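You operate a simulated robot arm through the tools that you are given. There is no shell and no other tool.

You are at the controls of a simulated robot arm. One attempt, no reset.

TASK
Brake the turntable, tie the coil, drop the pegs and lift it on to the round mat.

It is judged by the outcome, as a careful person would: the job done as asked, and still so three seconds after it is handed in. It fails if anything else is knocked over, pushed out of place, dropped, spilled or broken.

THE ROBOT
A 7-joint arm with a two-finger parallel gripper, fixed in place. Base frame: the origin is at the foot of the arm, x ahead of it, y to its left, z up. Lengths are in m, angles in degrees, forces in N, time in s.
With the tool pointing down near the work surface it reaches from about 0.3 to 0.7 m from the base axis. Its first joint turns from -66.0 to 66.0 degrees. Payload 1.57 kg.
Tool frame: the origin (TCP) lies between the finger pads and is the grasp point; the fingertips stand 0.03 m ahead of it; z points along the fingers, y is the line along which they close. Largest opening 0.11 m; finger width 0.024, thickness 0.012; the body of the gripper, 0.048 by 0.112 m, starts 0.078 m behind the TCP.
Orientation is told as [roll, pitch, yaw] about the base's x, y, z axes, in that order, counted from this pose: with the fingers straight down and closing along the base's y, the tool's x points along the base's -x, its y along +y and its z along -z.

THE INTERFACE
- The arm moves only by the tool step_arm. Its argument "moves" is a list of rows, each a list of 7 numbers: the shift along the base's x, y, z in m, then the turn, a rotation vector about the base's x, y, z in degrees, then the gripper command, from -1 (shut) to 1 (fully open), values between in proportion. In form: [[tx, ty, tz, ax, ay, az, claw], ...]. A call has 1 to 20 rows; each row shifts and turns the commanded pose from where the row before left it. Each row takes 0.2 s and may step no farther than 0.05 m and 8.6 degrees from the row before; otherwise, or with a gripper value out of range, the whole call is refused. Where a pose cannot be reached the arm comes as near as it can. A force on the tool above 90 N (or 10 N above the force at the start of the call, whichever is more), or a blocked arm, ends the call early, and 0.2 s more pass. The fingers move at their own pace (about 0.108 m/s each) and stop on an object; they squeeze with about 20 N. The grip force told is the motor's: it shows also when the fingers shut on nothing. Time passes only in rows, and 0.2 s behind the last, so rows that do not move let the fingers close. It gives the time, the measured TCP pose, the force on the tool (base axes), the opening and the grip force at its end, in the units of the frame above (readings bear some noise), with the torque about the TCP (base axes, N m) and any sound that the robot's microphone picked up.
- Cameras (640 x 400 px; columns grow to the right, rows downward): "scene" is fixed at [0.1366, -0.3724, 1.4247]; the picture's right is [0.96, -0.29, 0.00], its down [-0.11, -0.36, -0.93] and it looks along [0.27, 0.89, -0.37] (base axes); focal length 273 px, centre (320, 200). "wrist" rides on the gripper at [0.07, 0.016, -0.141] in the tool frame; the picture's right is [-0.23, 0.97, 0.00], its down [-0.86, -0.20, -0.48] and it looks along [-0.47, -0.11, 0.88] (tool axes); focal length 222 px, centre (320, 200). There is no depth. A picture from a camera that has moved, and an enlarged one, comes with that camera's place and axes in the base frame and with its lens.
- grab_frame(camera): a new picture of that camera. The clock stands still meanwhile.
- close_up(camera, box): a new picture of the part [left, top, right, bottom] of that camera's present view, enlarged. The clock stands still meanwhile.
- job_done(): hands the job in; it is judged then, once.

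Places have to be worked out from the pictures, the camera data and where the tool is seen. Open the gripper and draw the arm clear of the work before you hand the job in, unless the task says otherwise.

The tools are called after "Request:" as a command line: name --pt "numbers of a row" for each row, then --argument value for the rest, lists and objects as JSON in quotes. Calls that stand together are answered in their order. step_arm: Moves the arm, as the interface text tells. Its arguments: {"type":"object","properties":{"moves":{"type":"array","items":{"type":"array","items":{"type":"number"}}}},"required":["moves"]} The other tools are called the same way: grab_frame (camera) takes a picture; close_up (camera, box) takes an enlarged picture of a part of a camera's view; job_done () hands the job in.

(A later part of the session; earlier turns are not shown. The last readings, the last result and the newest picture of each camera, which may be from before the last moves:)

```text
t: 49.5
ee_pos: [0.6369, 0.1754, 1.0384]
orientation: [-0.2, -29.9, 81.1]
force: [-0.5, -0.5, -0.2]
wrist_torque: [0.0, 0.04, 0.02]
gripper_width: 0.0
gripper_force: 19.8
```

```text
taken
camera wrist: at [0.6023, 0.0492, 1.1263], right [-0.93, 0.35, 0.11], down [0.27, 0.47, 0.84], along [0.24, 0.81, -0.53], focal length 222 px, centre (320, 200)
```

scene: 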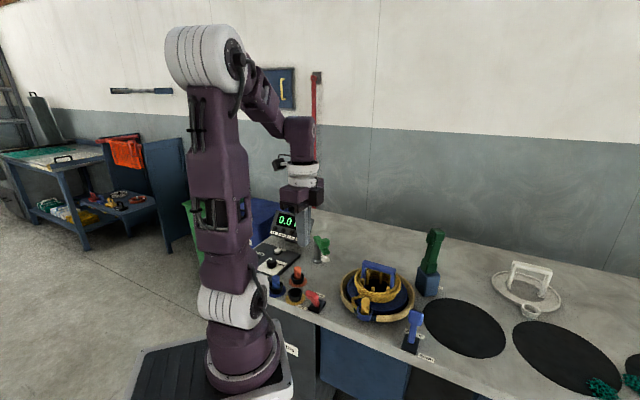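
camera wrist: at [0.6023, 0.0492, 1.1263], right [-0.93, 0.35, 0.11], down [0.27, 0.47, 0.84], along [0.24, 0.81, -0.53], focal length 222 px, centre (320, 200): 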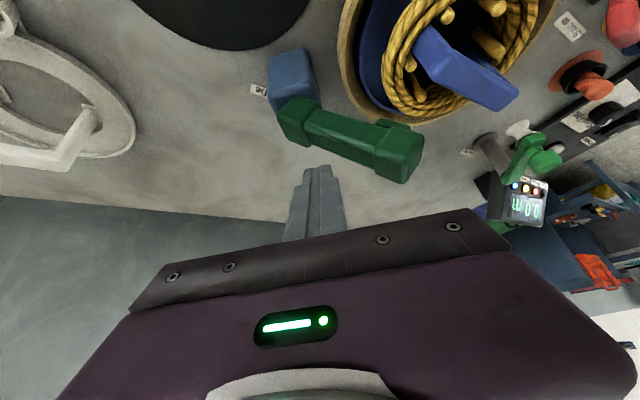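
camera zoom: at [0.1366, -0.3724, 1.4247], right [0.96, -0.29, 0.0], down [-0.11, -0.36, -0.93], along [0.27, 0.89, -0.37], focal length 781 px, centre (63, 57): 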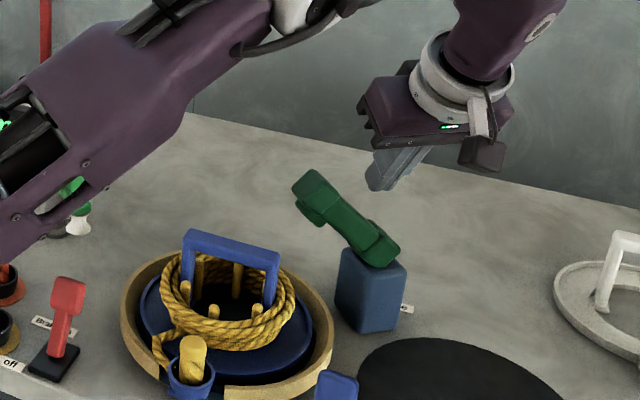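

The arm has swung past on its own to ~45° and is ahead of my fingers. I'll check the panel lamps and wait a moment to see whether it keeps falling.

Request:
close_up --camera "wrist" --box '[460, 120, 580, 230]'

Request:
step_arm --pt "0 0 0 0 0 0 -1"

Request:
close_up --camera "scene" --box '[340, 180, 480, 320]'

```text
3.64 times, centred on (520, 175) of wrist
camera zoom: at [0.6023, 0.0492, 1.1263], right [-0.93, 0.35, 0.11], down [0.27, 0.47, 0.84], along [0.24, 0.81, -0.53], focal length 808 px, centre (-407, 291)
```

zoom: 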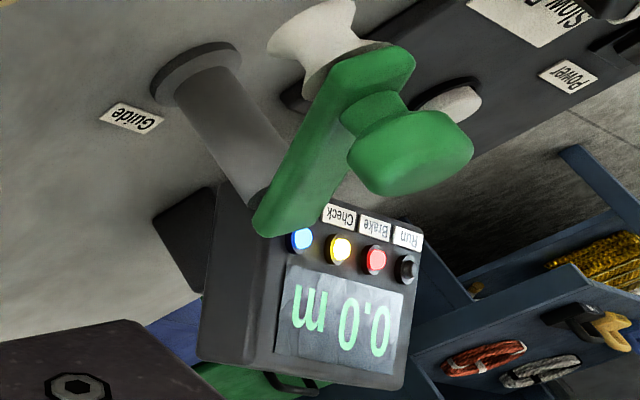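

```text
t: 49.9
ee_pos: [0.6372, 0.1761, 1.0387]
orientation: [-0.2, -29.9, 81.1]
force: [0.1, 0.3, -0.1]
wrist_torque: [0.03, -0.01, 0.02]
gripper_width: 0.0001
gripper_force: 20.1
```

```text
2.86 times, centred on (410, 250) of scene
camera zoom: at [0.1366, -0.3724, 1.4247], right [0.96, -0.29, 0.0], down [-0.11, -0.36, -0.93], along [0.27, 0.89, -0.37], focal length 781 px, centre (63, 57)
```

zoom: 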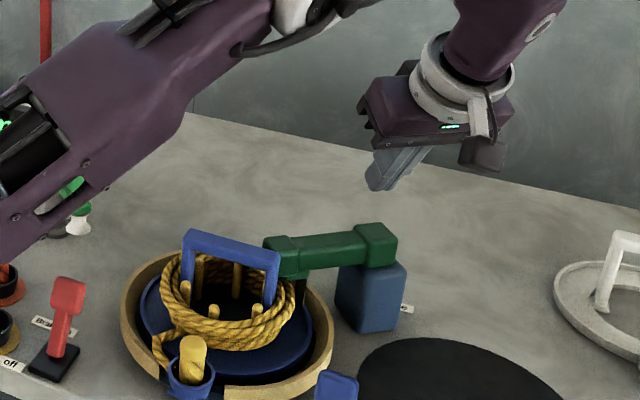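

The arm has come down onto the coil by itself, and the yellow "Check" lamp had lit. Let me look at whether the nose is on the rope and whether the tie has been made.

Request:
close_up --camera "scene" --box '[340, 240, 450, 330]'

Request:
close_up --camera "wrist" --box '[240, 0, 540, 230]'

Request:
close_up --camera "wrist" --box '[460, 120, 580, 230]'

```text
4.44 times, centred on (395, 285) of scene
camera zoom: at [0.1366, -0.3724, 1.4247], right [0.96, -0.29, 0.0], down [-0.11, -0.36, -0.93], along [0.27, 0.89, -0.37], focal length 1214 px, centre (-13, -178)
```

zoom: 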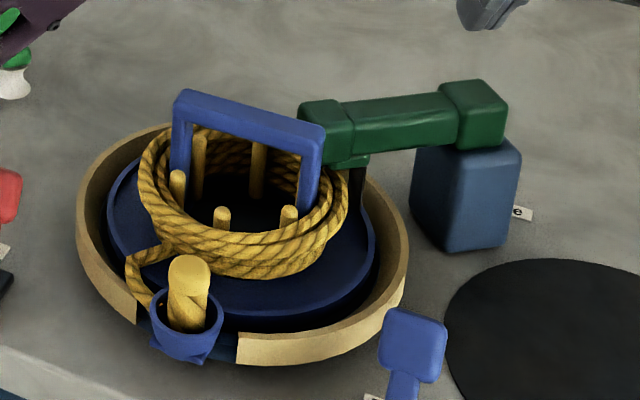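

```text
1.74 times, centred on (390, 115) of wrist
camera zoom: at [0.6024, 0.0492, 1.1263], right [-0.93, 0.35, 0.11], down [0.27, 0.47, 0.84], along [0.24, 0.81, -0.53], focal length 386 px, centre (198, 348)
```

zoom: 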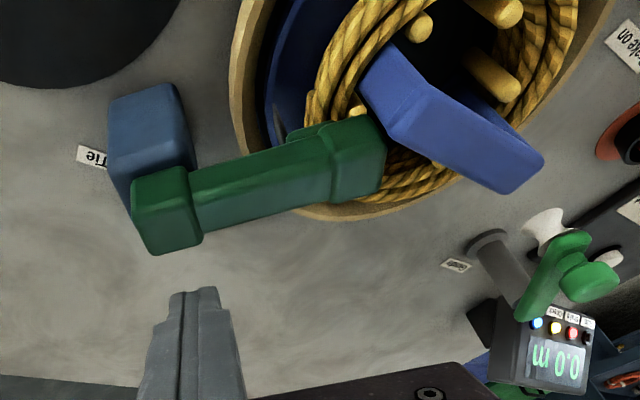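

```text
3.64 times, centred on (520, 175) of wrist
camera zoom: at [0.6024, 0.0492, 1.1263], right [-0.93, 0.35, 0.11], down [0.27, 0.47, 0.84], along [0.24, 0.81, -0.53], focal length 808 px, centre (-407, 291)
```

zoom: 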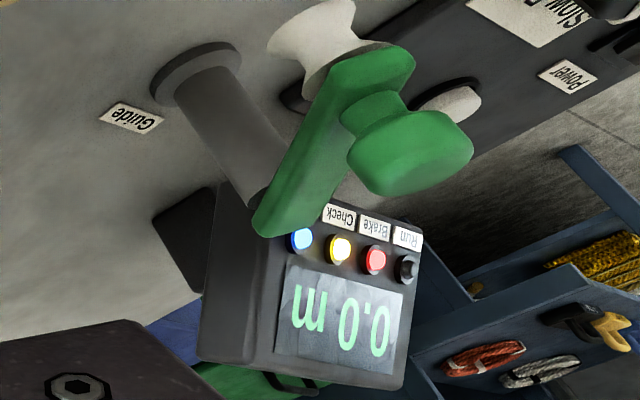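

The tie arm lies horizontally with its nose over the coil beside the bail leg; "Check" is lit and no sound was reported, so it probably needs pressing down. I'll straighten the tool, move over the arm's head (≈(0.55, 0.205), top z≈0.953) and press down gently.

Request:
step_arm --pt "-0.01 0 0.02 -7.41 1.17 0 -1" --pt "-0.025 0.01 0.01 -7.41 1.17 0 -1" --pt "-0.025 0.01 0 -7.41 1.17 0 -1" --pt "-0.025 0.0085 0 -7.41 1.17 0 -1" --pt "0 0 -0.02 0 0 0 -1" --pt "0 0 -0.02 0 0 0 -1" --pt "0 0 0 0 0 0 -1"

Request:
close_up --camera "scene" --box '[340, 200, 460, 320]'

Request:
grab_frame --camera "wrist"

```text
t: 51.5
ee_pos: [0.5543, 0.208, 1.0294]
orientation: [-0.1, 0.2, 81.1]
force: [0.9, -0.4, 0.4]
wrist_torque: [0.01, 0.01, -0.01]
gripper_width: 0.0001
gripper_force: 20.1
```

```text
3.33 times, centred on (400, 260) of scene
camera zoom: at [0.1366, -0.3724, 1.4247], right [0.96, -0.29, 0.0], down [-0.11, -0.36, -0.93], along [0.27, 0.89, -0.37], focal length 911 px, centre (53, 0)
```

zoom: 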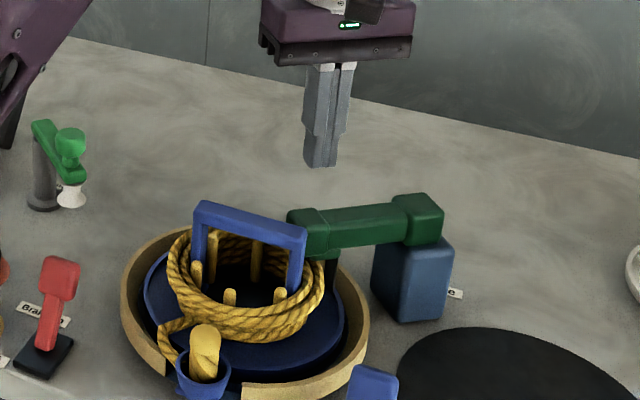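

```text
taken
camera wrist: at [0.5279, 0.1427, 1.1717], right [-0.93, 0.38, 0.0], down [0.33, 0.82, 0.48], along [0.18, 0.44, -0.88], focal length 222 px, centre (320, 200)
```

wrist: 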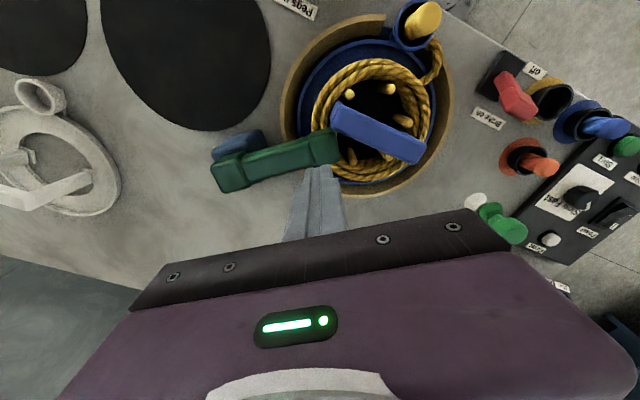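

Let me zoom in to place the tip squarely on the head before pressing.

Request:
close_up --camera "wrist" --box '[200, 90, 440, 230]'

```text
2.67 times, centred on (320, 160) of wrist
camera zoom: at [0.5279, 0.1427, 1.1717], right [-0.93, 0.38, 0.0], down [0.33, 0.82, 0.48], along [0.18, 0.44, -0.88], focal length 592 px, centre (320, 307)
```

zoom: 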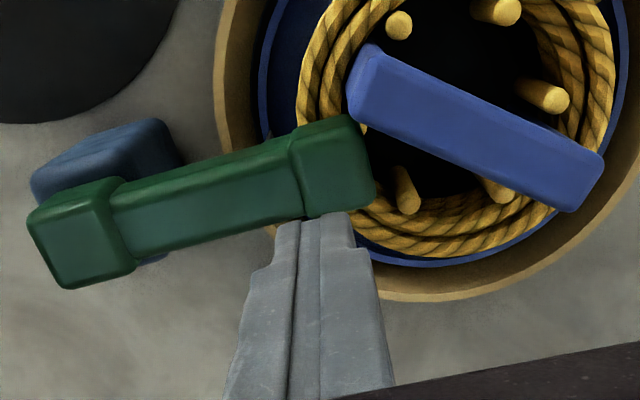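

Head top centre is ≈(0.546, 0.205). I'll shift 5 mm, descend close, then press in small steps.

Request:
step_arm --pt "-0.005 -0.002 -0.015 0 0 0 -1" --pt "0 0 -0.015 0 0 0 -1" --pt "0 0 -0.008 0 0 0 -1" --pt "0 0 -0.004 0 0 0 -1" --pt "0 0 -0.004 0 0 0 -1"

Request:
close_up --camera "scene" --box '[340, 200, 460, 320]'

```text
t: 52.7
ee_pos: [0.5462, 0.2046, 0.9822]
orientation: [-0.2, 0.2, 81.2]
force: [-0.4, 0.5, 0.7]
wrist_torque: [-0.02, 0.02, 0.0]
gripper_width: 0.0
gripper_force: 19.8
```

```text
3.33 times, centred on (400, 260) of scene
camera zoom: at [0.1366, -0.3724, 1.4247], right [0.96, -0.29, 0.0], down [-0.11, -0.36, -0.93], along [0.27, 0.89, -0.37], focal length 911 px, centre (53, 0)
```

zoom: 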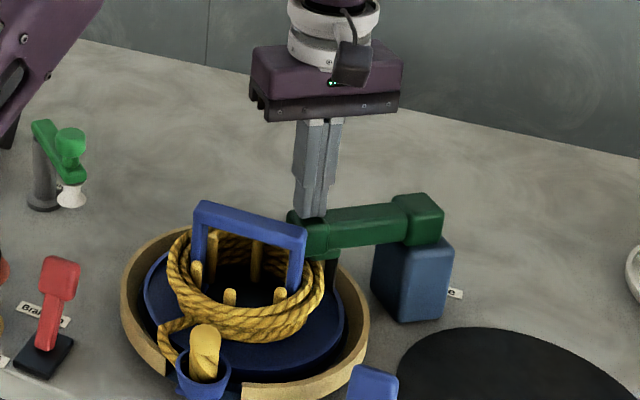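

Tip is just at the head's top, no force yet. Pressing down in 3 mm steps.

Request:
step_arm --pt "0 0 -0.003 0 0 0 -1" --pt "0 0 -0.003 0 0 0 -1" --pt "0 0 -0.003 0 0 0 -1"

Request:
close_up --camera "scene" --box '[340, 200, 460, 320]'

```text
t: 53.5
ee_pos: [0.5462, 0.2041, 0.9797]
orientation: [-0.4, 0.0, 81.1]
force: [-28.1, -4.2, 81.6]
wrist_torque: [-0.25, 0.6, -0.03]
gripper_width: 0.0
gripper_force: 19.3
```

```text
3.33 times, centred on (400, 260) of scene
camera zoom: at [0.1344, -0.373, 1.4247], right [0.96, -0.29, 0.0], down [-0.11, -0.36, -0.93], along [0.27, 0.89, -0.37], focal length 911 px, centre (53, 0)
```

zoom: 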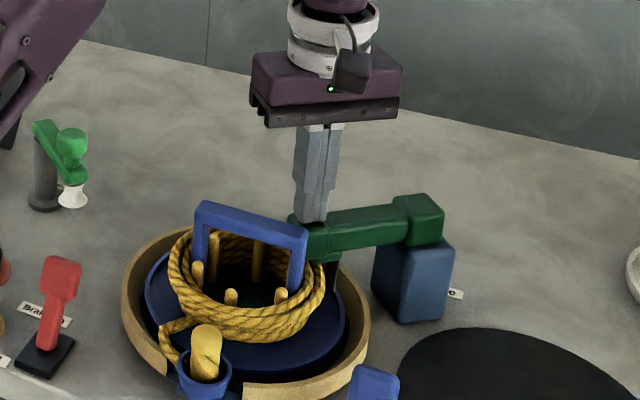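

80 N with no travel: the arm is simply at its stop, so no more pressing. I'll lift off and look closely at the rope under the nose for a tie.

Request:
step_arm --pt "0 0 0.006 0 0 0 -1" --pt "0 0 0.04 0 0 0 -1" --pt "0.0 0 0.04 0 0 0 -1" --pt "0.03 -0.02 0.02 0 0 0 1" --pt "0.03 -0.02 0.0 0 0 0 1" --pt "0 0 0 0 0 0 1"

Request:
close_up --camera "wrist" --box '[240, 0, 480, 200]'

Request:
close_up --camera "scene" --box '[360, 250, 440, 320]'

Request:
grab_frame --camera "wrist"

```text
t: 54.9
ee_pos: [0.6067, 0.1652, 1.0807]
orientation: [0.0, 0.2, 81.0]
force: [0.0, 0.1, 0.1]
wrist_torque: [0.02, 0.0, 0.0]
gripper_width: 0.1101
gripper_force: 0.2
```

```text
2.00 times, centred on (360, 100) of wrist
camera zoom: at [0.5818, 0.1005, 1.2223], right [-0.93, 0.38, 0.0], down [0.33, 0.82, 0.48], along [0.18, 0.44, -0.88], focal length 444 px, centre (240, 400)
```

zoom: 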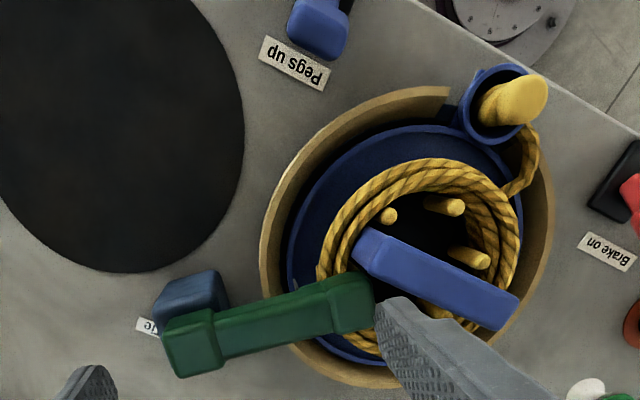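

```text
5.71 times, centred on (400, 285) of scene
camera zoom: at [0.1366, -0.3724, 1.4247], right [0.96, -0.29, 0.0], down [-0.11, -0.36, -0.93], along [0.27, 0.89, -0.37], focal length 1561 px, centre (-137, -286)
```

zoom: 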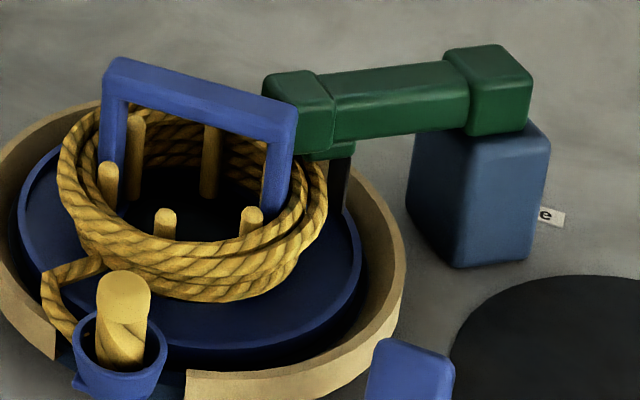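

```text
taken
camera wrist: at [0.5818, 0.1005, 1.2223], right [-0.93, 0.38, 0.0], down [0.33, 0.82, 0.48], along [0.18, 0.44, -0.88], focal length 222 px, centre (320, 200)
```

wrist: 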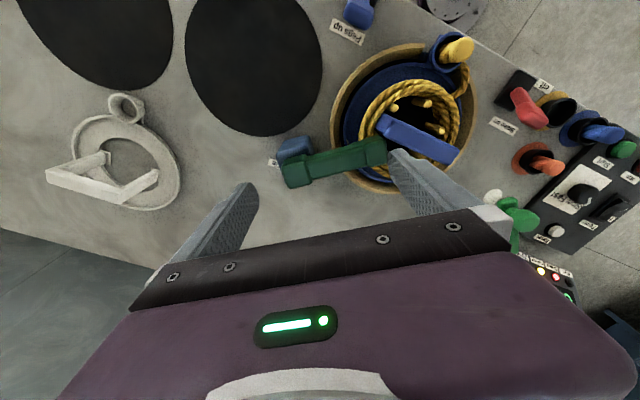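

A dark strap now shows around the coil under the arm's nose, so the tie seems made. Now I'll raise the arm back up: rotate the gripper to yaw −9° so it can grip the arm's shaft by its sides.

Request:
step_arm --pt "0 0.003 0 0 0 -8.2 1" --pt "0 0.003 0 0 0 -8.2 1" --pt "0 0.003 0 0 0 -8.2 1" --pt "0 0.003 0 0 0 -8.2 1" --pt "0 0.003 0 0 0 -8.2 1" --pt "0 0.003 0 0 0 -8.2 1" --pt "-0.004 0.003 0 0 0 -8.2 1" --pt "-0.004 0.003 0 0 0 -8.2 1" --pt "-0.004 0.003 0 0 0 -8.2 1" --pt "-0.004 0.003 0 0 0 -8.2 1" --pt "-0.004 0.004 0 0 0 -8 0.3" --pt "0 0 0 0 0 0 0.3"

Request:
close_up --camera "wrist" --box '[200, 40, 440, 240]'

```text
t: 57.5
ee_pos: [0.5879, 0.1982, 1.0804]
orientation: [-0.1, 0.2, -9.0]
force: [-0.7, 0.7, 0.6]
wrist_torque: [0.02, -0.03, 0.0]
gripper_width: 0.0713
gripper_force: 0.1
```

```text
2.00 times, centred on (320, 140) of wrist
camera zoom: at [0.524, 0.2262, 1.222], right [0.38, 0.93, 0.0], down [0.81, -0.33, 0.48], along [0.44, -0.18, -0.88], focal length 444 px, centre (320, 320)
```

zoom: 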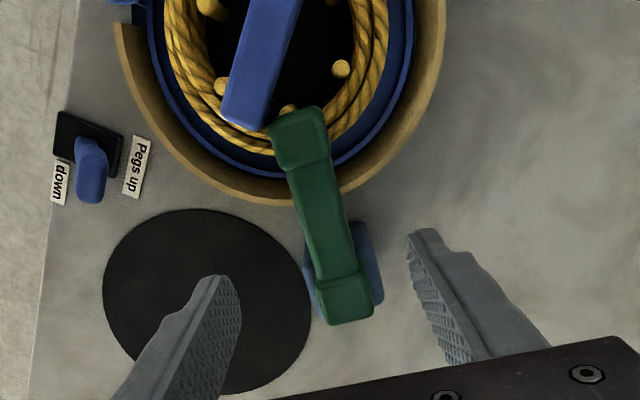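

The shaft's mid-point (0.587, 0.199) is right under the TCP between the fingers. Descending to straddle the shaft.

Request:
step_arm --pt "0 0 -0.035 0 0 0 0.3" --pt "0 0 -0.035 0 0 0 0.3" --pt "0 0 -0.035 0 0 0 0.3" --pt "0 0 -0.025 0 0 0 0.3" --pt "0 0 0 0 0 0 0.3"

Request:
close_up --camera "scene" --box '[360, 220, 460, 320]'

Request:
close_up --camera "wrist" --box '[200, 40, 440, 240]'

```text
t: 58.7
ee_pos: [0.5862, 0.1999, 0.9506]
orientation: [-0.1, 0.1, -8.9]
force: [-0.2, -0.2, -0.2]
wrist_torque: [-0.02, 0.03, -0.01]
gripper_width: 0.0714
gripper_force: 0.0
```

```text
4.00 times, centred on (410, 270) of scene
camera zoom: at [0.1366, -0.3724, 1.4247], right [0.96, -0.29, 0.0], down [-0.11, -0.36, -0.93], along [0.27, 0.89, -0.37], focal length 1093 px, centre (-40, -80)
```

zoom: 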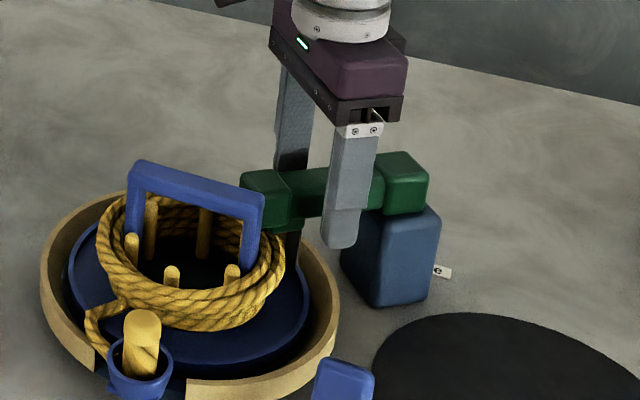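

```text
2.00 times, centred on (320, 140) of wrist
camera zoom: at [0.5223, 0.2274, 1.0912], right [0.38, 0.93, 0.0], down [0.82, -0.33, 0.48], along [0.44, -0.18, -0.88], focal length 444 px, centre (320, 320)
```

zoom: 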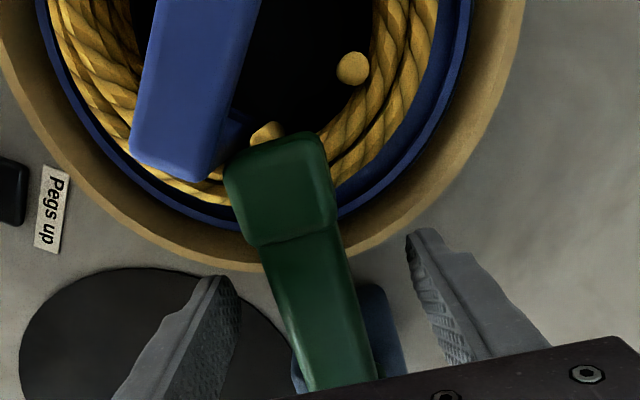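

The shaft is between the fingers. Closing on it, then I'll raise it along its arc.

Request:
step_arm --pt "0 0 0 0 0 0 -1" --pt "0 0 0 0 0 0 -1" --pt "0 0 0 0 0 0 -1"

```text
t: 59.5
ee_pos: [0.5868, 0.1984, 0.951]
orientation: [-0.2, 0.2, -8.9]
force: [-3.8, -13.3, -0.2]
wrist_torque: [-0.22, 0.08, 1.04]
gripper_width: 0.032
gripper_force: 40.5
```

Gripped. Raising the arm along its arc (up and back toward the block).

Request:
step_arm --pt "0.003 -0.0005 0.0075 0 0 0 -1" --pt "0.003 -0.0005 0.0075 0 0 0 -1" --pt "0.0048 -0.0008 0.0064 0 0 0 -1" --pt "0.0048 -0.0008 0.0064 0 0 0 -1"

Request:
close_up --camera "scene" --box '[360, 220, 460, 320]'

```text
t: 60.5
ee_pos: [0.6005, 0.1968, 0.9771]
orientation: [-0.2, 0.4, -8.9]
force: [-20.4, -5.0, -10.9]
wrist_torque: [0.23, 1.3, 0.98]
gripper_width: 0.0322
gripper_force: 40.8
```

```text
4.00 times, centred on (410, 270) of scene
camera zoom: at [0.1363, -0.3725, 1.4247], right [0.96, -0.29, 0.0], down [-0.11, -0.36, -0.93], along [0.27, 0.89, -0.37], focal length 1093 px, centre (-40, -80)
```

zoom: 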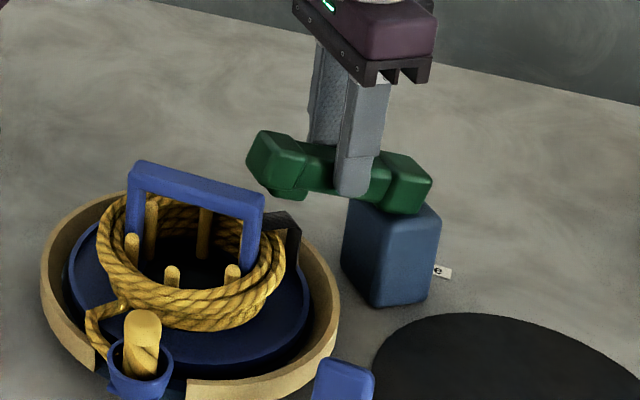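

The black tie band is now visible on the coil. The arm is coming up; continuing the arc with a bit more rise.

Request:
step_arm --pt "0.005 -0.0008 0.0065 0 0 0 -1" --pt "0.0055 -0.0009 0.0055 0 0 0 -1" --pt "0.0065 -0.001 0.0045 0 0 0 -1" --pt "0.007 -0.0011 0.0035 0 0 0 -1"

Request:
close_up --camera "scene" --box '[360, 220, 460, 320]'

```text
t: 61.5
ee_pos: [0.629, 0.1892, 0.9993]
orientation: [-0.2, -0.2, -9.0]
force: [0.3, 0.8, -0.2]
wrist_torque: [0.0, 0.01, 0.0]
gripper_width: 0.0
gripper_force: 21.1
```

```text
4.00 times, centred on (410, 270) of scene
camera zoom: at [0.1366, -0.3724, 1.4247], right [0.96, -0.29, 0.0], down [-0.11, -0.36, -0.93], along [0.27, 0.89, -0.37], focal length 1093 px, centre (-40, -80)
```

zoom: 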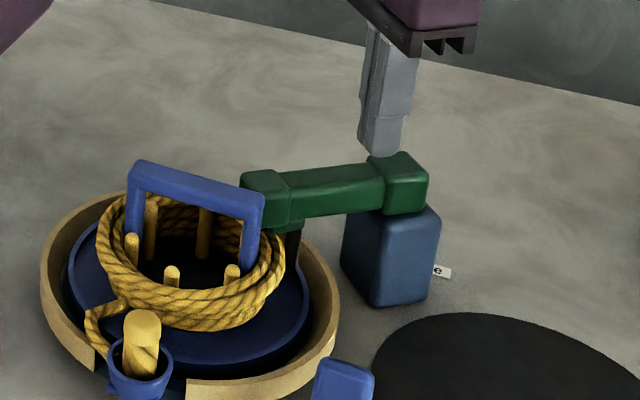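

The grip slid off because of pad friction and the arm fell back (the tie stays on the rope). Instead I'll hook it from underneath: fingers shut, tool turned to yaw −99° and tilted ~60° so the closed fingers pass under the shaft from the right side.

Request:
step_arm --pt "-0.002 -0.01 0.03 0 0 -8.2 -1" --pt "-0.002 -0.01 0.03 0 0 -8.2 -1" --pt "-0.002 -0.01 0 0 0 -8.2 -1" --pt "-0.002 -0.01 0 0 0 -8.2 -1" --pt "-0.002 -0.01 0 0 0 -8.2 -1" --pt "-0.002 -0.01 0 0 0 -8.2 -1" --pt "-0.002 -0.01 0 0 0 -8.2 -1" --pt "-0.002 -0.01 0 0 0 -8.2 -1" --pt "-0.002 -0.01 0 0 0 -8.2 -1" --pt "-0.002 -0.01 0 0 0 -8.2 -1" --pt "-0.002 -0.01 0 0 0 -8 -1" --pt "0 0 0 0 0 0 -1"

Request:
grab_frame --camera "wrist"

Request:
grab_frame --camera "scene"

```text
t: 64.1
ee_pos: [0.6043, 0.0805, 1.0586]
orientation: [-0.2, 0.3, -99.1]
force: [0.0, 0.0, 0.4]
wrist_torque: [-0.01, -0.01, 0.01]
gripper_width: 0.0
gripper_force: 21.3
```

```text
taken
camera wrist: at [0.634, 0.1472, 1.1999], right [0.93, -0.38, 0.0], down [-0.33, -0.81, 0.48], along [-0.18, -0.44, -0.88], focal length 222 px, centre (320, 200)
```

wrist: 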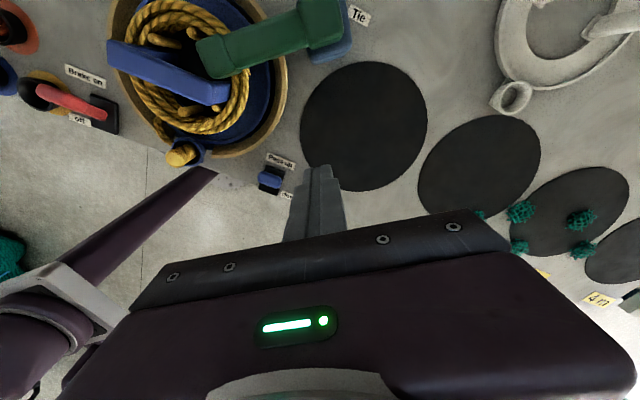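

```text
taken
```

scene: 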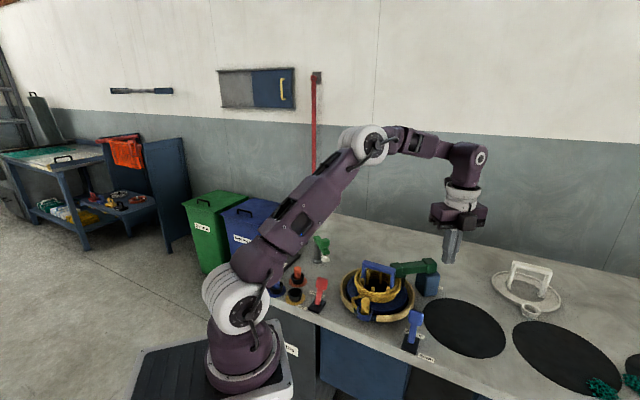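

Yaw −99° works. Now tilting 60° with the fingers pointing under toward +y, staying right of the arm.

Request:
step_arm --pt "-0.003 0.003 -0.007 7.41 -1.17 0 -1" --pt "-0.003 0.003 -0.007 7.41 -1.17 0 -1" --pt "-0.003 0.003 -0.007 7.41 -1.17 0 -1" --pt "-0.003 0.003 -0.007 7.41 -1.17 0 -1" --pt "-0.003 0.003 -0.007 7.41 -1.17 0 -1" --pt "-0.003 0.003 -0.007 7.41 -1.17 0 -1" --pt "-0.003 0.003 -0.007 7.41 -1.17 0 -1" --pt "-0.003 0.003 -0.007 7.41 -1.17 0 -1" --pt "0 0 0 0 0 0 -1"

Request:
grab_frame --camera "wrist"

Request:
grab_frame --camera "scene"

```text
t: 66.1
ee_pos: [0.5807, 0.1051, 1.0032]
orientation: [-0.1, 60.3, -98.9]
force: [-1.0, 0.8, 0.1]
wrist_torque: [0.03, 0.02, -0.01]
gripper_width: 0.0002
gripper_force: 21.5
```

```text
taken
camera wrist: at [0.5856, 0.0155, 1.133], right [0.94, -0.26, -0.2], down [-0.33, -0.8, -0.51], along [-0.03, 0.54, -0.84], focal length 222 px, centre (320, 200)
```

wrist: 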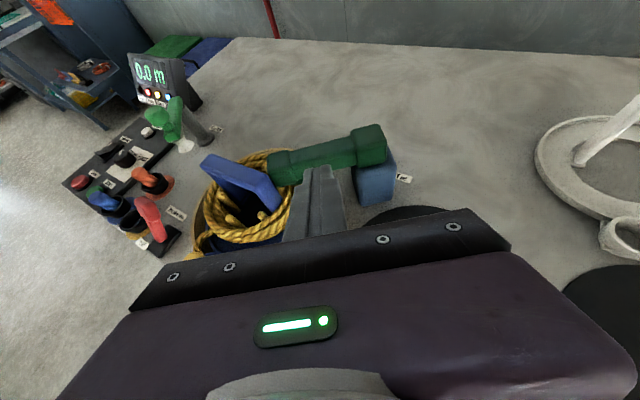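

```text
taken
```

scene: 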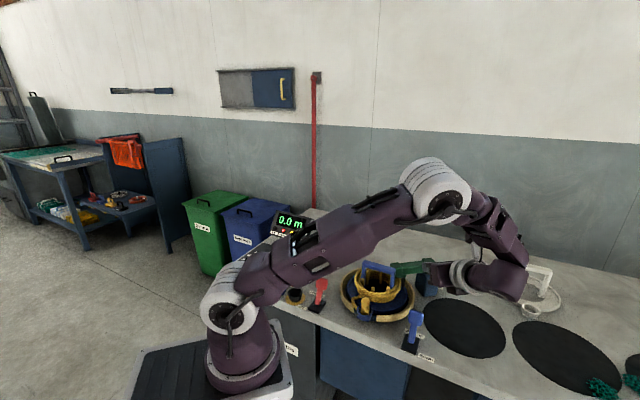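

Good view of the arm and lamps. I'll reduce the tilt to 50° for clearance over the peg lever, then come down right of the shaft close to the block and check before sliding under.

Request:
step_arm --pt "0.008 0 0 -4.94 0.78 0 -1" --pt "0.009 0.01 -0.01 -4.94 0.78 0 -1" --pt "0 0.005 -0.03 0 0 0 -1" --pt "0 0.005 -0.03 0 0 0 -1" --pt "0 0.005 -0.021 0 0 0 -1" --pt "0 0 0 0 0 0 -1"

Request:
grab_frame --camera "wrist"

Request:
close_up --camera "scene" --box '[360, 220, 520, 370]'

```text
t: 67.5
ee_pos: [0.5972, 0.1319, 0.9093]
orientation: [-0.1, 50.2, -99.0]
force: [0.4, -0.5, 0.1]
wrist_torque: [0.0, -0.03, -0.02]
gripper_width: 0.0
gripper_force: 20.5
```

```text
taken
camera wrist: at [0.6057, 0.0658, 1.0542], right [0.94, -0.29, -0.18], down [-0.34, -0.87, -0.35], along [-0.05, 0.39, -0.92], focal length 222 px, centre (320, 200)
```

wrist: 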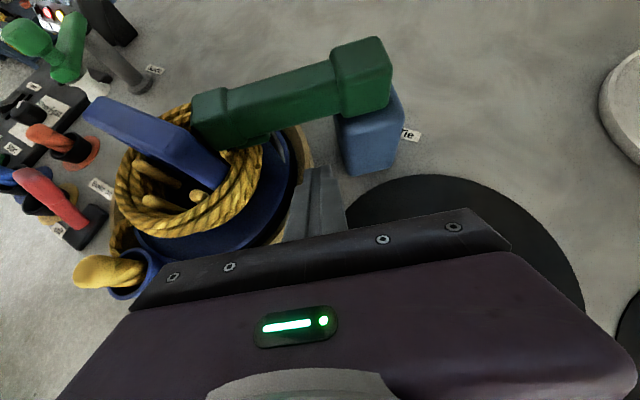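

```text
2.67 times, centred on (440, 295) of scene
camera zoom: at [0.1366, -0.3724, 1.4247], right [0.96, -0.29, 0.0], down [-0.11, -0.36, -0.93], along [0.27, 0.89, -0.37], focal length 729 px, centre (0, -53)
```

zoom: 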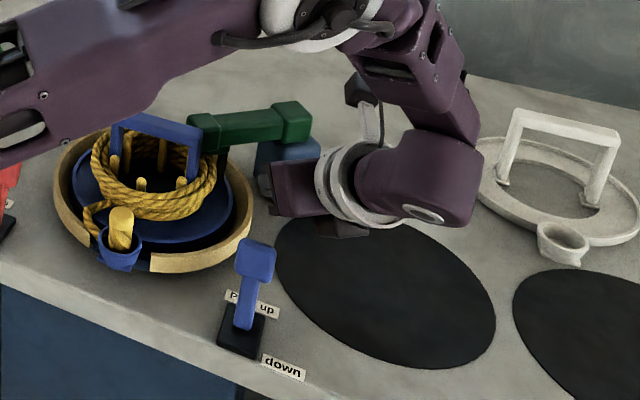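

The fingertip is just right of and below the shaft's level. Sliding under the shaft along the hinge direction.

Request:
step_arm --pt "0.0029 0.0183 0 0 0 0 -1" --pt "0.0029 0.0183 0 0 0 0 -1" --pt "0 0 0 0 0 0 -1"

Request:
grab_frame --camera "wrist"

Request:
close_up --camera "scene" --box '[360, 240, 480, 330]'

```text
t: 68.3
ee_pos: [0.6026, 0.1679, 0.9113]
orientation: [-0.1, 50.2, -99.0]
force: [-0.2, 0.2, -0.5]
wrist_torque: [-0.02, 0.01, 0.02]
gripper_width: 0.0001
gripper_force: 21.1
```

```text
taken
camera wrist: at [0.6115, 0.1032, 1.0545], right [0.94, -0.29, -0.18], down [-0.34, -0.87, -0.35], along [-0.05, 0.39, -0.92], focal length 222 px, centre (320, 200)
```

wrist: 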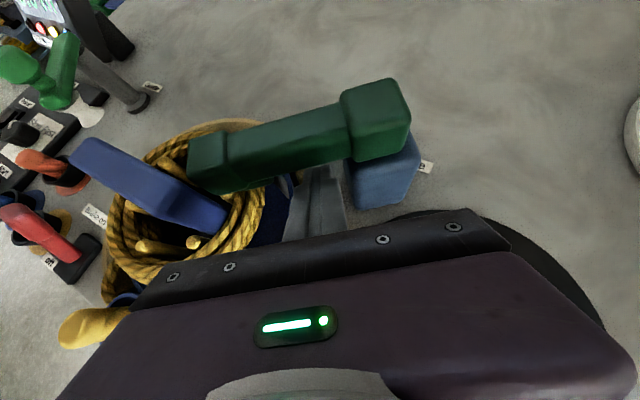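

```text
4.44 times, centred on (420, 285) of scene
camera zoom: at [0.1366, -0.3724, 1.4247], right [0.96, -0.29, 0.0], down [-0.11, -0.36, -0.93], along [0.27, 0.89, -0.37], focal length 1214 px, centre (-124, -178)
```

zoom: 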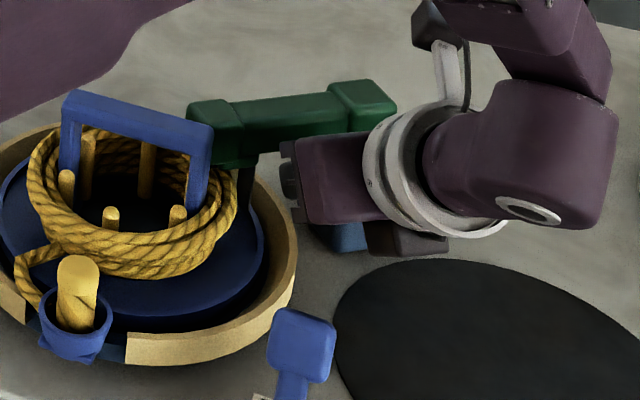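

The fingertips are now under the shaft with no contact. Lifting in small steps.

Request:
step_arm --pt "0 0 0.008 0 0 0 -1" --pt "0 0 0.008 0 0 0 -1" --pt "0 0 0.008 0 0 0 -1" --pt "0 0 0.008 0 0 0 -1"

Request:
grab_frame --camera "wrist"

Request:
close_up --camera "scene" --box '[360, 220, 480, 330]'

```text
t: 69.3
ee_pos: [0.604, 0.1669, 0.9437]
orientation: [-0.2, 50.2, -98.8]
force: [-6.9, -5.9, -0.8]
wrist_torque: [-0.03, 0.05, 0.09]
gripper_width: 0.0
gripper_force: 22.0
```

```text
taken
camera wrist: at [0.6116, 0.1013, 1.0875], right [0.94, -0.29, -0.18], down [-0.34, -0.87, -0.35], along [-0.05, 0.39, -0.92], focal length 222 px, centre (320, 200)
```

wrist: 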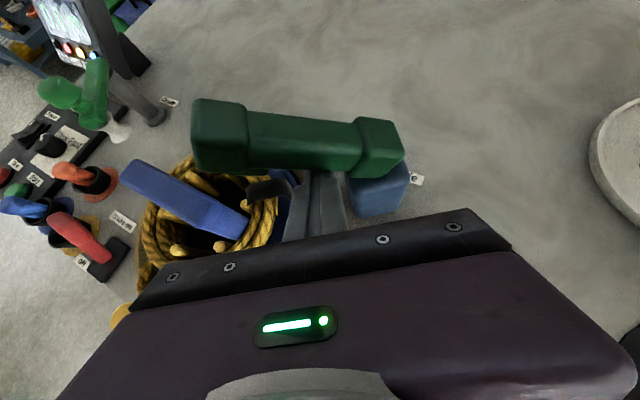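

```text
3.64 times, centred on (420, 275) of scene
camera zoom: at [0.1364, -0.3726, 1.4247], right [0.96, -0.29, 0.0], down [-0.11, -0.36, -0.93], along [0.27, 0.89, -0.37], focal length 994 px, centre (-44, -73)
```

zoom: 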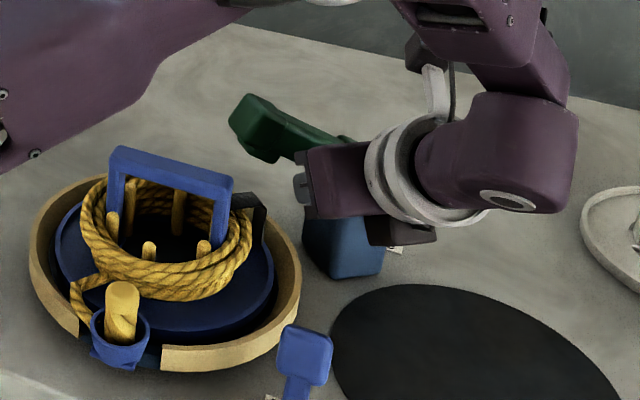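

The arm is up about 35–40°, hook holding well. Continuing up and back toward the block to pass its toggle point.

Request:
step_arm --pt "0.002 -0.0003 0.008 0 0 0 -1" --pt "0.005 -0.0008 0.007 0 0 0 -1" --pt "0.007 -0.001 0.006 0 0 0 -1" --pt "0.008 -0.0012 0.004 0 0 0 -1" --pt "0.008 -0.0012 0.002 0 0 0 -1"

Request:
grab_frame --camera "wrist"

Request:
close_up --camera "scene" --box '[360, 200, 480, 330]'

```text
t: 70.6
ee_pos: [0.6195, 0.1657, 0.9656]
orientation: [-3.5, 50.1, -99.8]
force: [-20.5, -8.4, 12.9]
wrist_torque: [0.06, 0.31, 0.28]
gripper_width: 0.0
gripper_force: 21.2
stopped in row 5: the force on the tool passed its limit at 92 N (the readings are from after the stop); the commanded pose is now the measured one
```

```text
taken
camera wrist: at [0.6361, 0.0998, 1.1084], right [0.94, -0.26, -0.21], down [-0.32, -0.88, -0.34], along [-0.1, 0.39, -0.92], focal length 222 px, centre (320, 200)
```

wrist: 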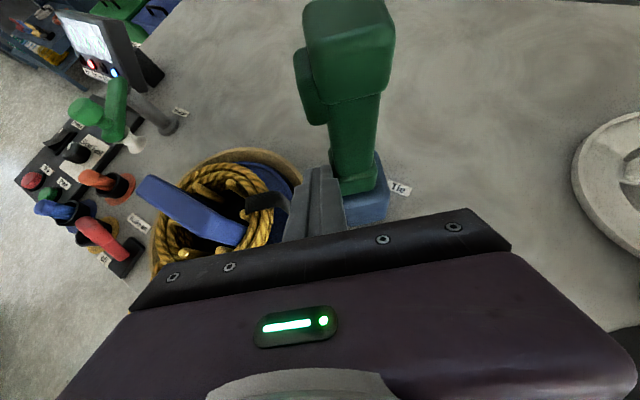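

```text
3.08 times, centred on (420, 265) of scene
camera zoom: at [0.1358, -0.3727, 1.4247], right [0.96, -0.29, 0.0], down [-0.11, -0.36, -0.93], along [0.27, 0.89, -0.37], focal length 841 px, centre (12, 0)
```

zoom: 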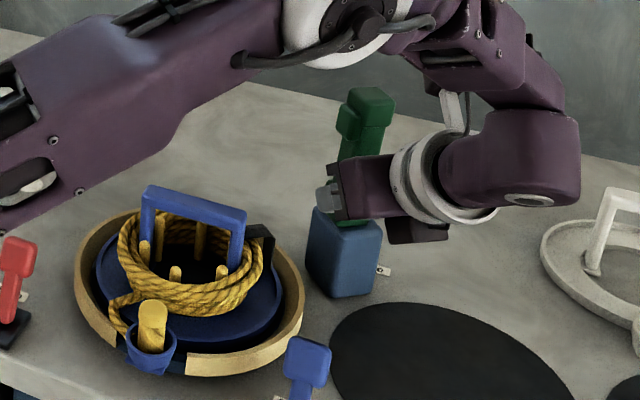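

The arm snapped upright and "Check" is off. The fingers only bumped its base at the end; I'll back away, rise and straighten the tool.

Request:
step_arm --pt "-0.008 -0.002 0 0 0 0 -1" --pt "-0.002 -0.03 0.005 0 0 0 -1" --pt "0 -0.035 0.02 0 0 0 -1" --pt "0 0 0.04 0 0 0 -1" --pt "0 0 0.04 0 0 0 -1" --pt "0 0 0 -7.41 1.17 0 -1" --pt "0 0 0 -7.41 1.17 0 -1" --pt "0 0 0 -7.41 1.17 0 -1" --pt "0 0 0 -7.41 1.17 0 -1" --pt "0 0 0 -7.41 1.17 0 -1" --pt "0 0 0 -7.41 1.17 0 -1" --pt "0 0 0 0 0 0 -1"

Request:
grab_frame --camera "wrist"

Request:
close_up --camera "scene" --box '[340, 220, 460, 340]'

```text
t: 73.2
ee_pos: [0.6127, 0.0986, 1.0694]
orientation: [-2.6, 5.0, -99.5]
force: [-1.2, 0.3, 0.2]
wrist_torque: [0.01, 0.01, -0.01]
gripper_width: 0.0
gripper_force: 21.1
```

```text
taken
camera wrist: at [0.6466, 0.152, 1.2157], right [0.92, -0.38, -0.06], down [-0.32, -0.85, 0.41], along [-0.21, -0.36, -0.91], focal length 222 px, centre (320, 200)
```

wrist: 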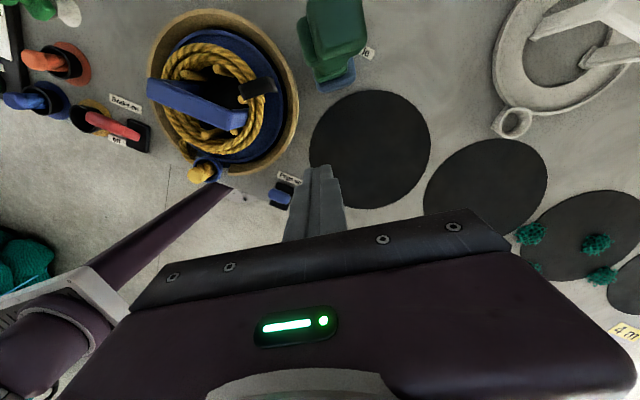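

```text
3.33 times, centred on (400, 280) of scene
camera zoom: at [0.1366, -0.3724, 1.4247], right [0.96, -0.29, 0.0], down [-0.11, -0.36, -0.93], along [0.27, 0.89, -0.37], focal length 911 px, centre (53, -67)
```

zoom: 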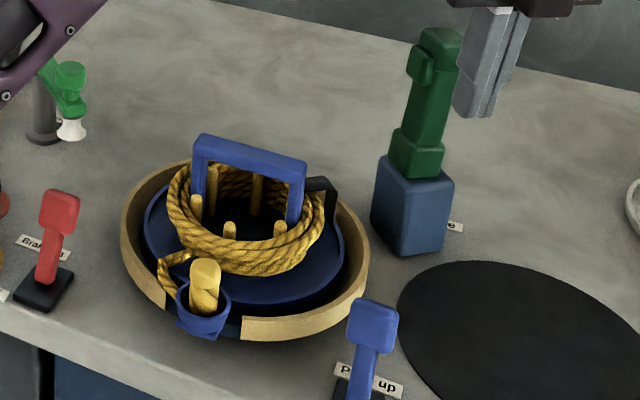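

The tie arm is upright and the black tie stays on the coil. Next the peg lever: knob at about (0.518, 0.059, 0.908), leaning to "up" (back). I'll level the tool, turn to yaw −45°, and go behind the lever.

Request:
step_arm --pt "0 0 0 -5.36 -1.73 0 -1" --pt "-0.0098 -0.002 0 0 0 7.79 -1" --pt "-0.0098 -0.002 0 0 0 7.79 -1" --pt "-0.0098 -0.002 0 0 0 7.79 -1" --pt "-0.0098 -0.002 0 0 0 7.79 -1" --pt "-0.0098 -0.002 0 0 0 7.79 -1" --pt "-0.0098 -0.002 0 0 0 7.79 -1" --pt "-0.0098 -0.002 0 0 0 7.79 -1" --pt "0 0 0 0 0 0 -1"

Request:
grab_frame --camera "wrist"

Request:
close_up --camera "scene" --box '[360, 260, 480, 370]'

```text
t: 75.2
ee_pos: [0.5441, 0.0848, 1.0698]
orientation: [0.1, 0.2, -44.8]
force: [0.6, 0.6, -0.3]
wrist_torque: [0.02, -0.01, 0.02]
gripper_width: 0.0001
gripper_force: 22.1
```

```text
taken
camera wrist: at [0.5084, 0.1454, 1.2109], right [0.85, 0.53, 0.0], down [0.47, -0.74, 0.48], along [0.25, -0.41, -0.88], focal length 222 px, centre (320, 200)
```

wrist: 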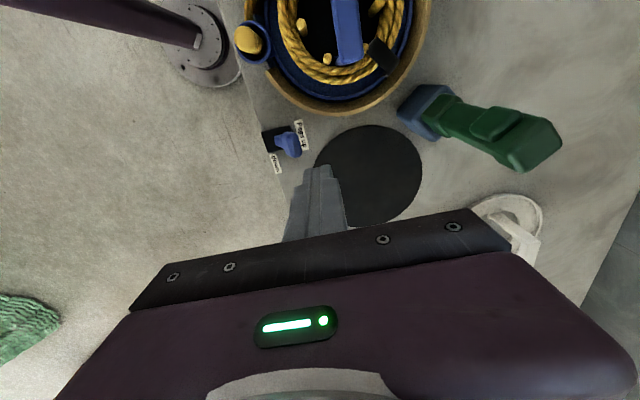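

```text
3.64 times, centred on (420, 315) of scene
camera zoom: at [0.1366, -0.3724, 1.4247], right [0.96, -0.29, 0.0], down [-0.11, -0.36, -0.93], along [0.27, 0.89, -0.37], focal length 994 px, centre (-44, -218)
```

zoom: 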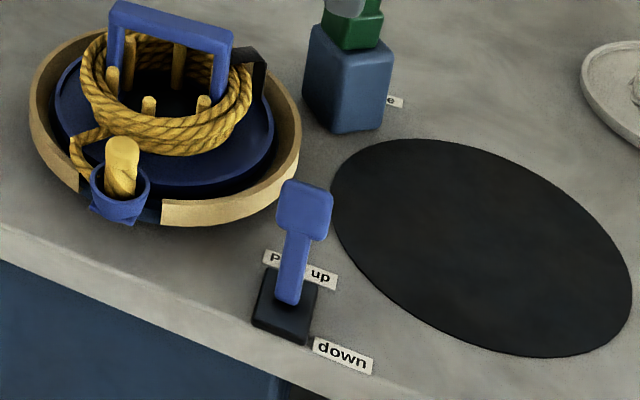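

Let me zoom in to refine the peg lever's position.

Request:
close_up --camera "wrist" --box '[230, 90, 390, 200]'

```text
3.64 times, centred on (310, 145) of wrist
camera zoom: at [0.5084, 0.1454, 1.2109], right [0.85, 0.53, 0.0], down [0.47, -0.74, 0.48], along [0.25, -0.41, -0.88], focal length 808 px, centre (356, 400)
```

zoom: 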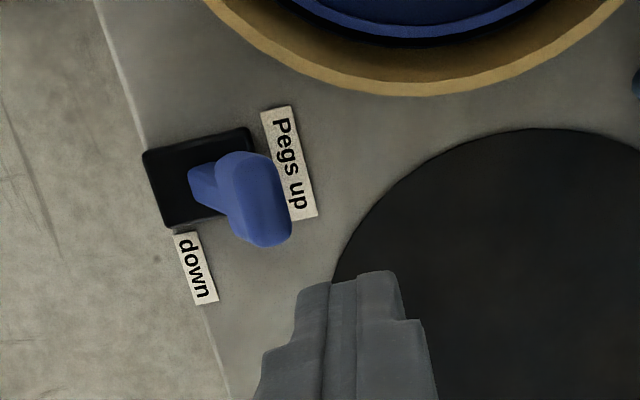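

Knob ≈(0.521, 0.059), pivot ≈(0.496, 0.033); the fingers are directly behind it. Descending to z≈0.935 behind the lever.

Request:
step_arm --pt "0.001 -0.001 -0.034 0 0 0 -1" --pt "0 0 -0.034 0 0 0 -1" --pt "0 0 -0.034 0 0 0 -1" --pt "0 0 -0.033 0 0 0 -1" --pt "0 0 0 0 0 0 -1"

Request:
close_up --camera "scene" --box '[370, 270, 470, 360]'

```text
t: 76.4
ee_pos: [0.543, 0.0849, 0.9335]
orientation: [-0.2, 0.1, -44.8]
force: [0.6, 0.6, 0.8]
wrist_torque: [0.0, 0.01, -0.02]
gripper_width: 0.0
gripper_force: 20.8
```

```text
4.44 times, centred on (420, 315) of scene
camera zoom: at [0.1366, -0.3724, 1.4247], right [0.96, -0.29, 0.0], down [-0.11, -0.36, -0.93], along [0.27, 0.89, -0.37], focal length 1214 px, centre (-124, -311)
```

zoom: 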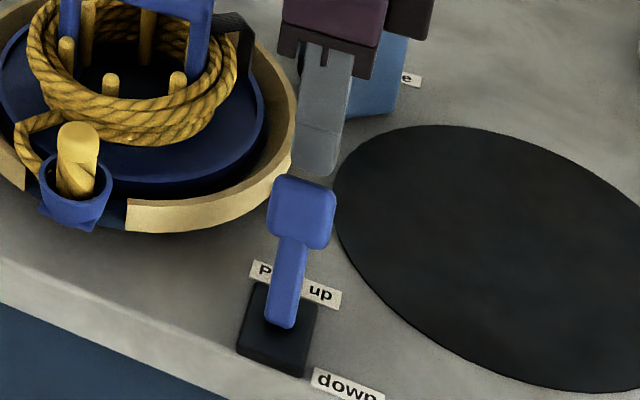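

Behind the lever. Pushing toward the bench front with a slight rise, as worked for the brake.

Request:
step_arm --pt "-0.0075 -0.0075 0 0 0 0 -1" --pt "-0.0075 -0.0075 0.003 0 0 0 -1" --pt "-0.0075 -0.0075 0.004 0 0 0 -1" --pt "-0.0075 -0.0075 0.003 0 0 0 -1" --pt "-0.0065 -0.0065 0 0 0 0 -1"

Request:
close_up --camera "scene" --box '[370, 270, 470, 360]'

```text
t: 77.6
ee_pos: [0.5074, 0.0463, 0.9447]
orientation: [0.0, 0.1, -44.8]
force: [-0.3, 0.4, 0.0]
wrist_torque: [-0.02, -0.02, 0.02]
gripper_width: 0.0
gripper_force: 21.7
```

```text
4.44 times, centred on (420, 315) of scene
camera zoom: at [0.1366, -0.3724, 1.4247], right [0.96, -0.29, 0.0], down [-0.11, -0.36, -0.93], along [0.27, 0.89, -0.37], focal length 1214 px, centre (-124, -311)
```

zoom: 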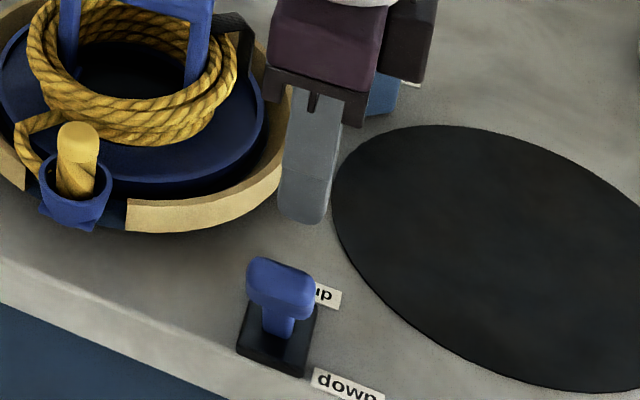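

The lever has flipped to "down" and the pegs have dropped out of sight. I'll back off, rise, and move above the bail to measure it for gripping.

Request:
step_arm --pt "0.01 0.01 0.01 0 0 0 -1" --pt "0 0 0.045 0 0 0 -1" --pt "0 0 0.045 0 0 0 -1" --pt "0 0 0.035 0 0 0 -1" --pt "-0.02 0.03 0 0 0 0 1" --pt "-0.02 0.03 0 0 0 0 1" --pt "-0.02 0.03 0 0 0 0 1" --pt "0 0 0 0 0 0 1"

Request:
grab_frame --camera "wrist"

Request:
close_up --camera "scene" --box '[330, 240, 450, 340]'

```text
t: 79.4
ee_pos: [0.4589, 0.1452, 1.0807]
orientation: [0.0, 0.0, -44.8]
force: [-0.7, -0.3, -0.3]
wrist_torque: [0.01, -0.04, 0.02]
gripper_width: 0.1099
gripper_force: 0.0
```

```text
taken
camera wrist: at [0.4232, 0.206, 1.222], right [0.85, 0.53, 0.0], down [0.47, -0.74, 0.48], along [0.25, -0.41, -0.88], focal length 222 px, centre (320, 200)
```

wrist: 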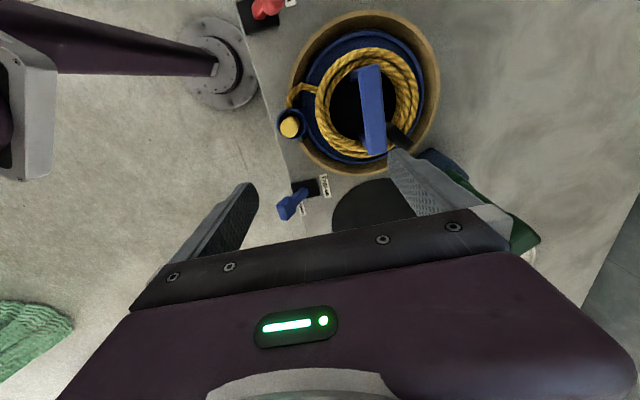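

```text
4.00 times, centred on (390, 290) of scene
camera zoom: at [0.1366, -0.3724, 1.4247], right [0.96, -0.29, 0.0], down [-0.11, -0.36, -0.93], along [0.27, 0.89, -0.37], focal length 1093 px, centre (40, -160)
```

zoom: 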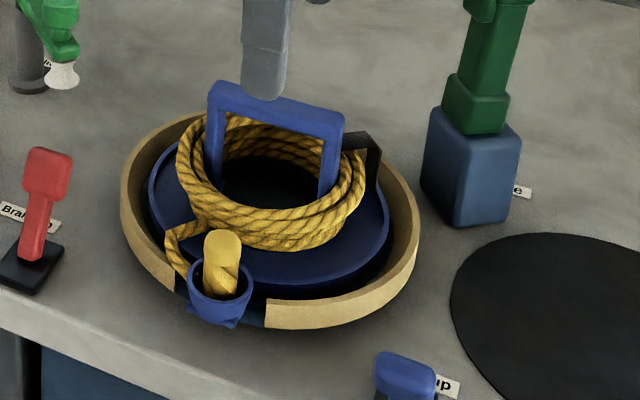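

Pegs are down and the brake still on. Zooming in on the bail to compute its exact position.

Request:
close_up --camera "wrist" --box '[260, 0, 460, 180]'

Request:
close_up --camera "scene" --box '[365, 250, 425, 310]'

```text
2.22 times, centred on (360, 90) of wrist
camera zoom: at [0.4232, 0.206, 1.222], right [0.85, 0.53, 0.0], down [0.47, -0.74, 0.48], along [0.25, -0.41, -0.88], focal length 494 px, centre (231, 444)
```

zoom: 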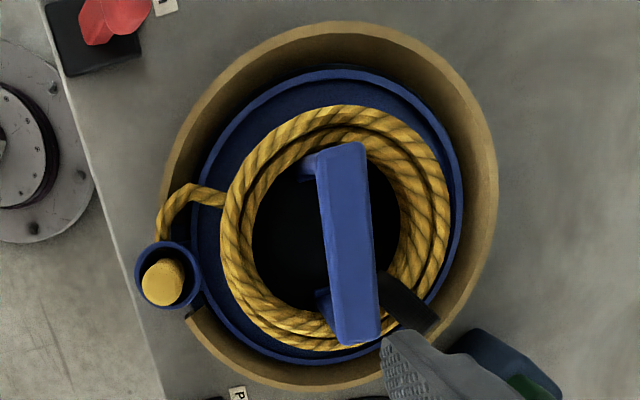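

```text
6.67 times, centred on (395, 280) of scene
camera zoom: at [0.1366, -0.3724, 1.4247], right [0.96, -0.29, 0.0], down [-0.11, -0.36, -0.93], along [0.27, 0.89, -0.37], focal length 1822 px, centre (-180, -333)
```

zoom: 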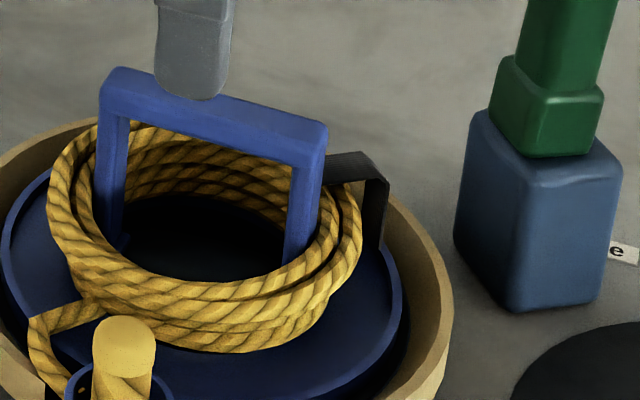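

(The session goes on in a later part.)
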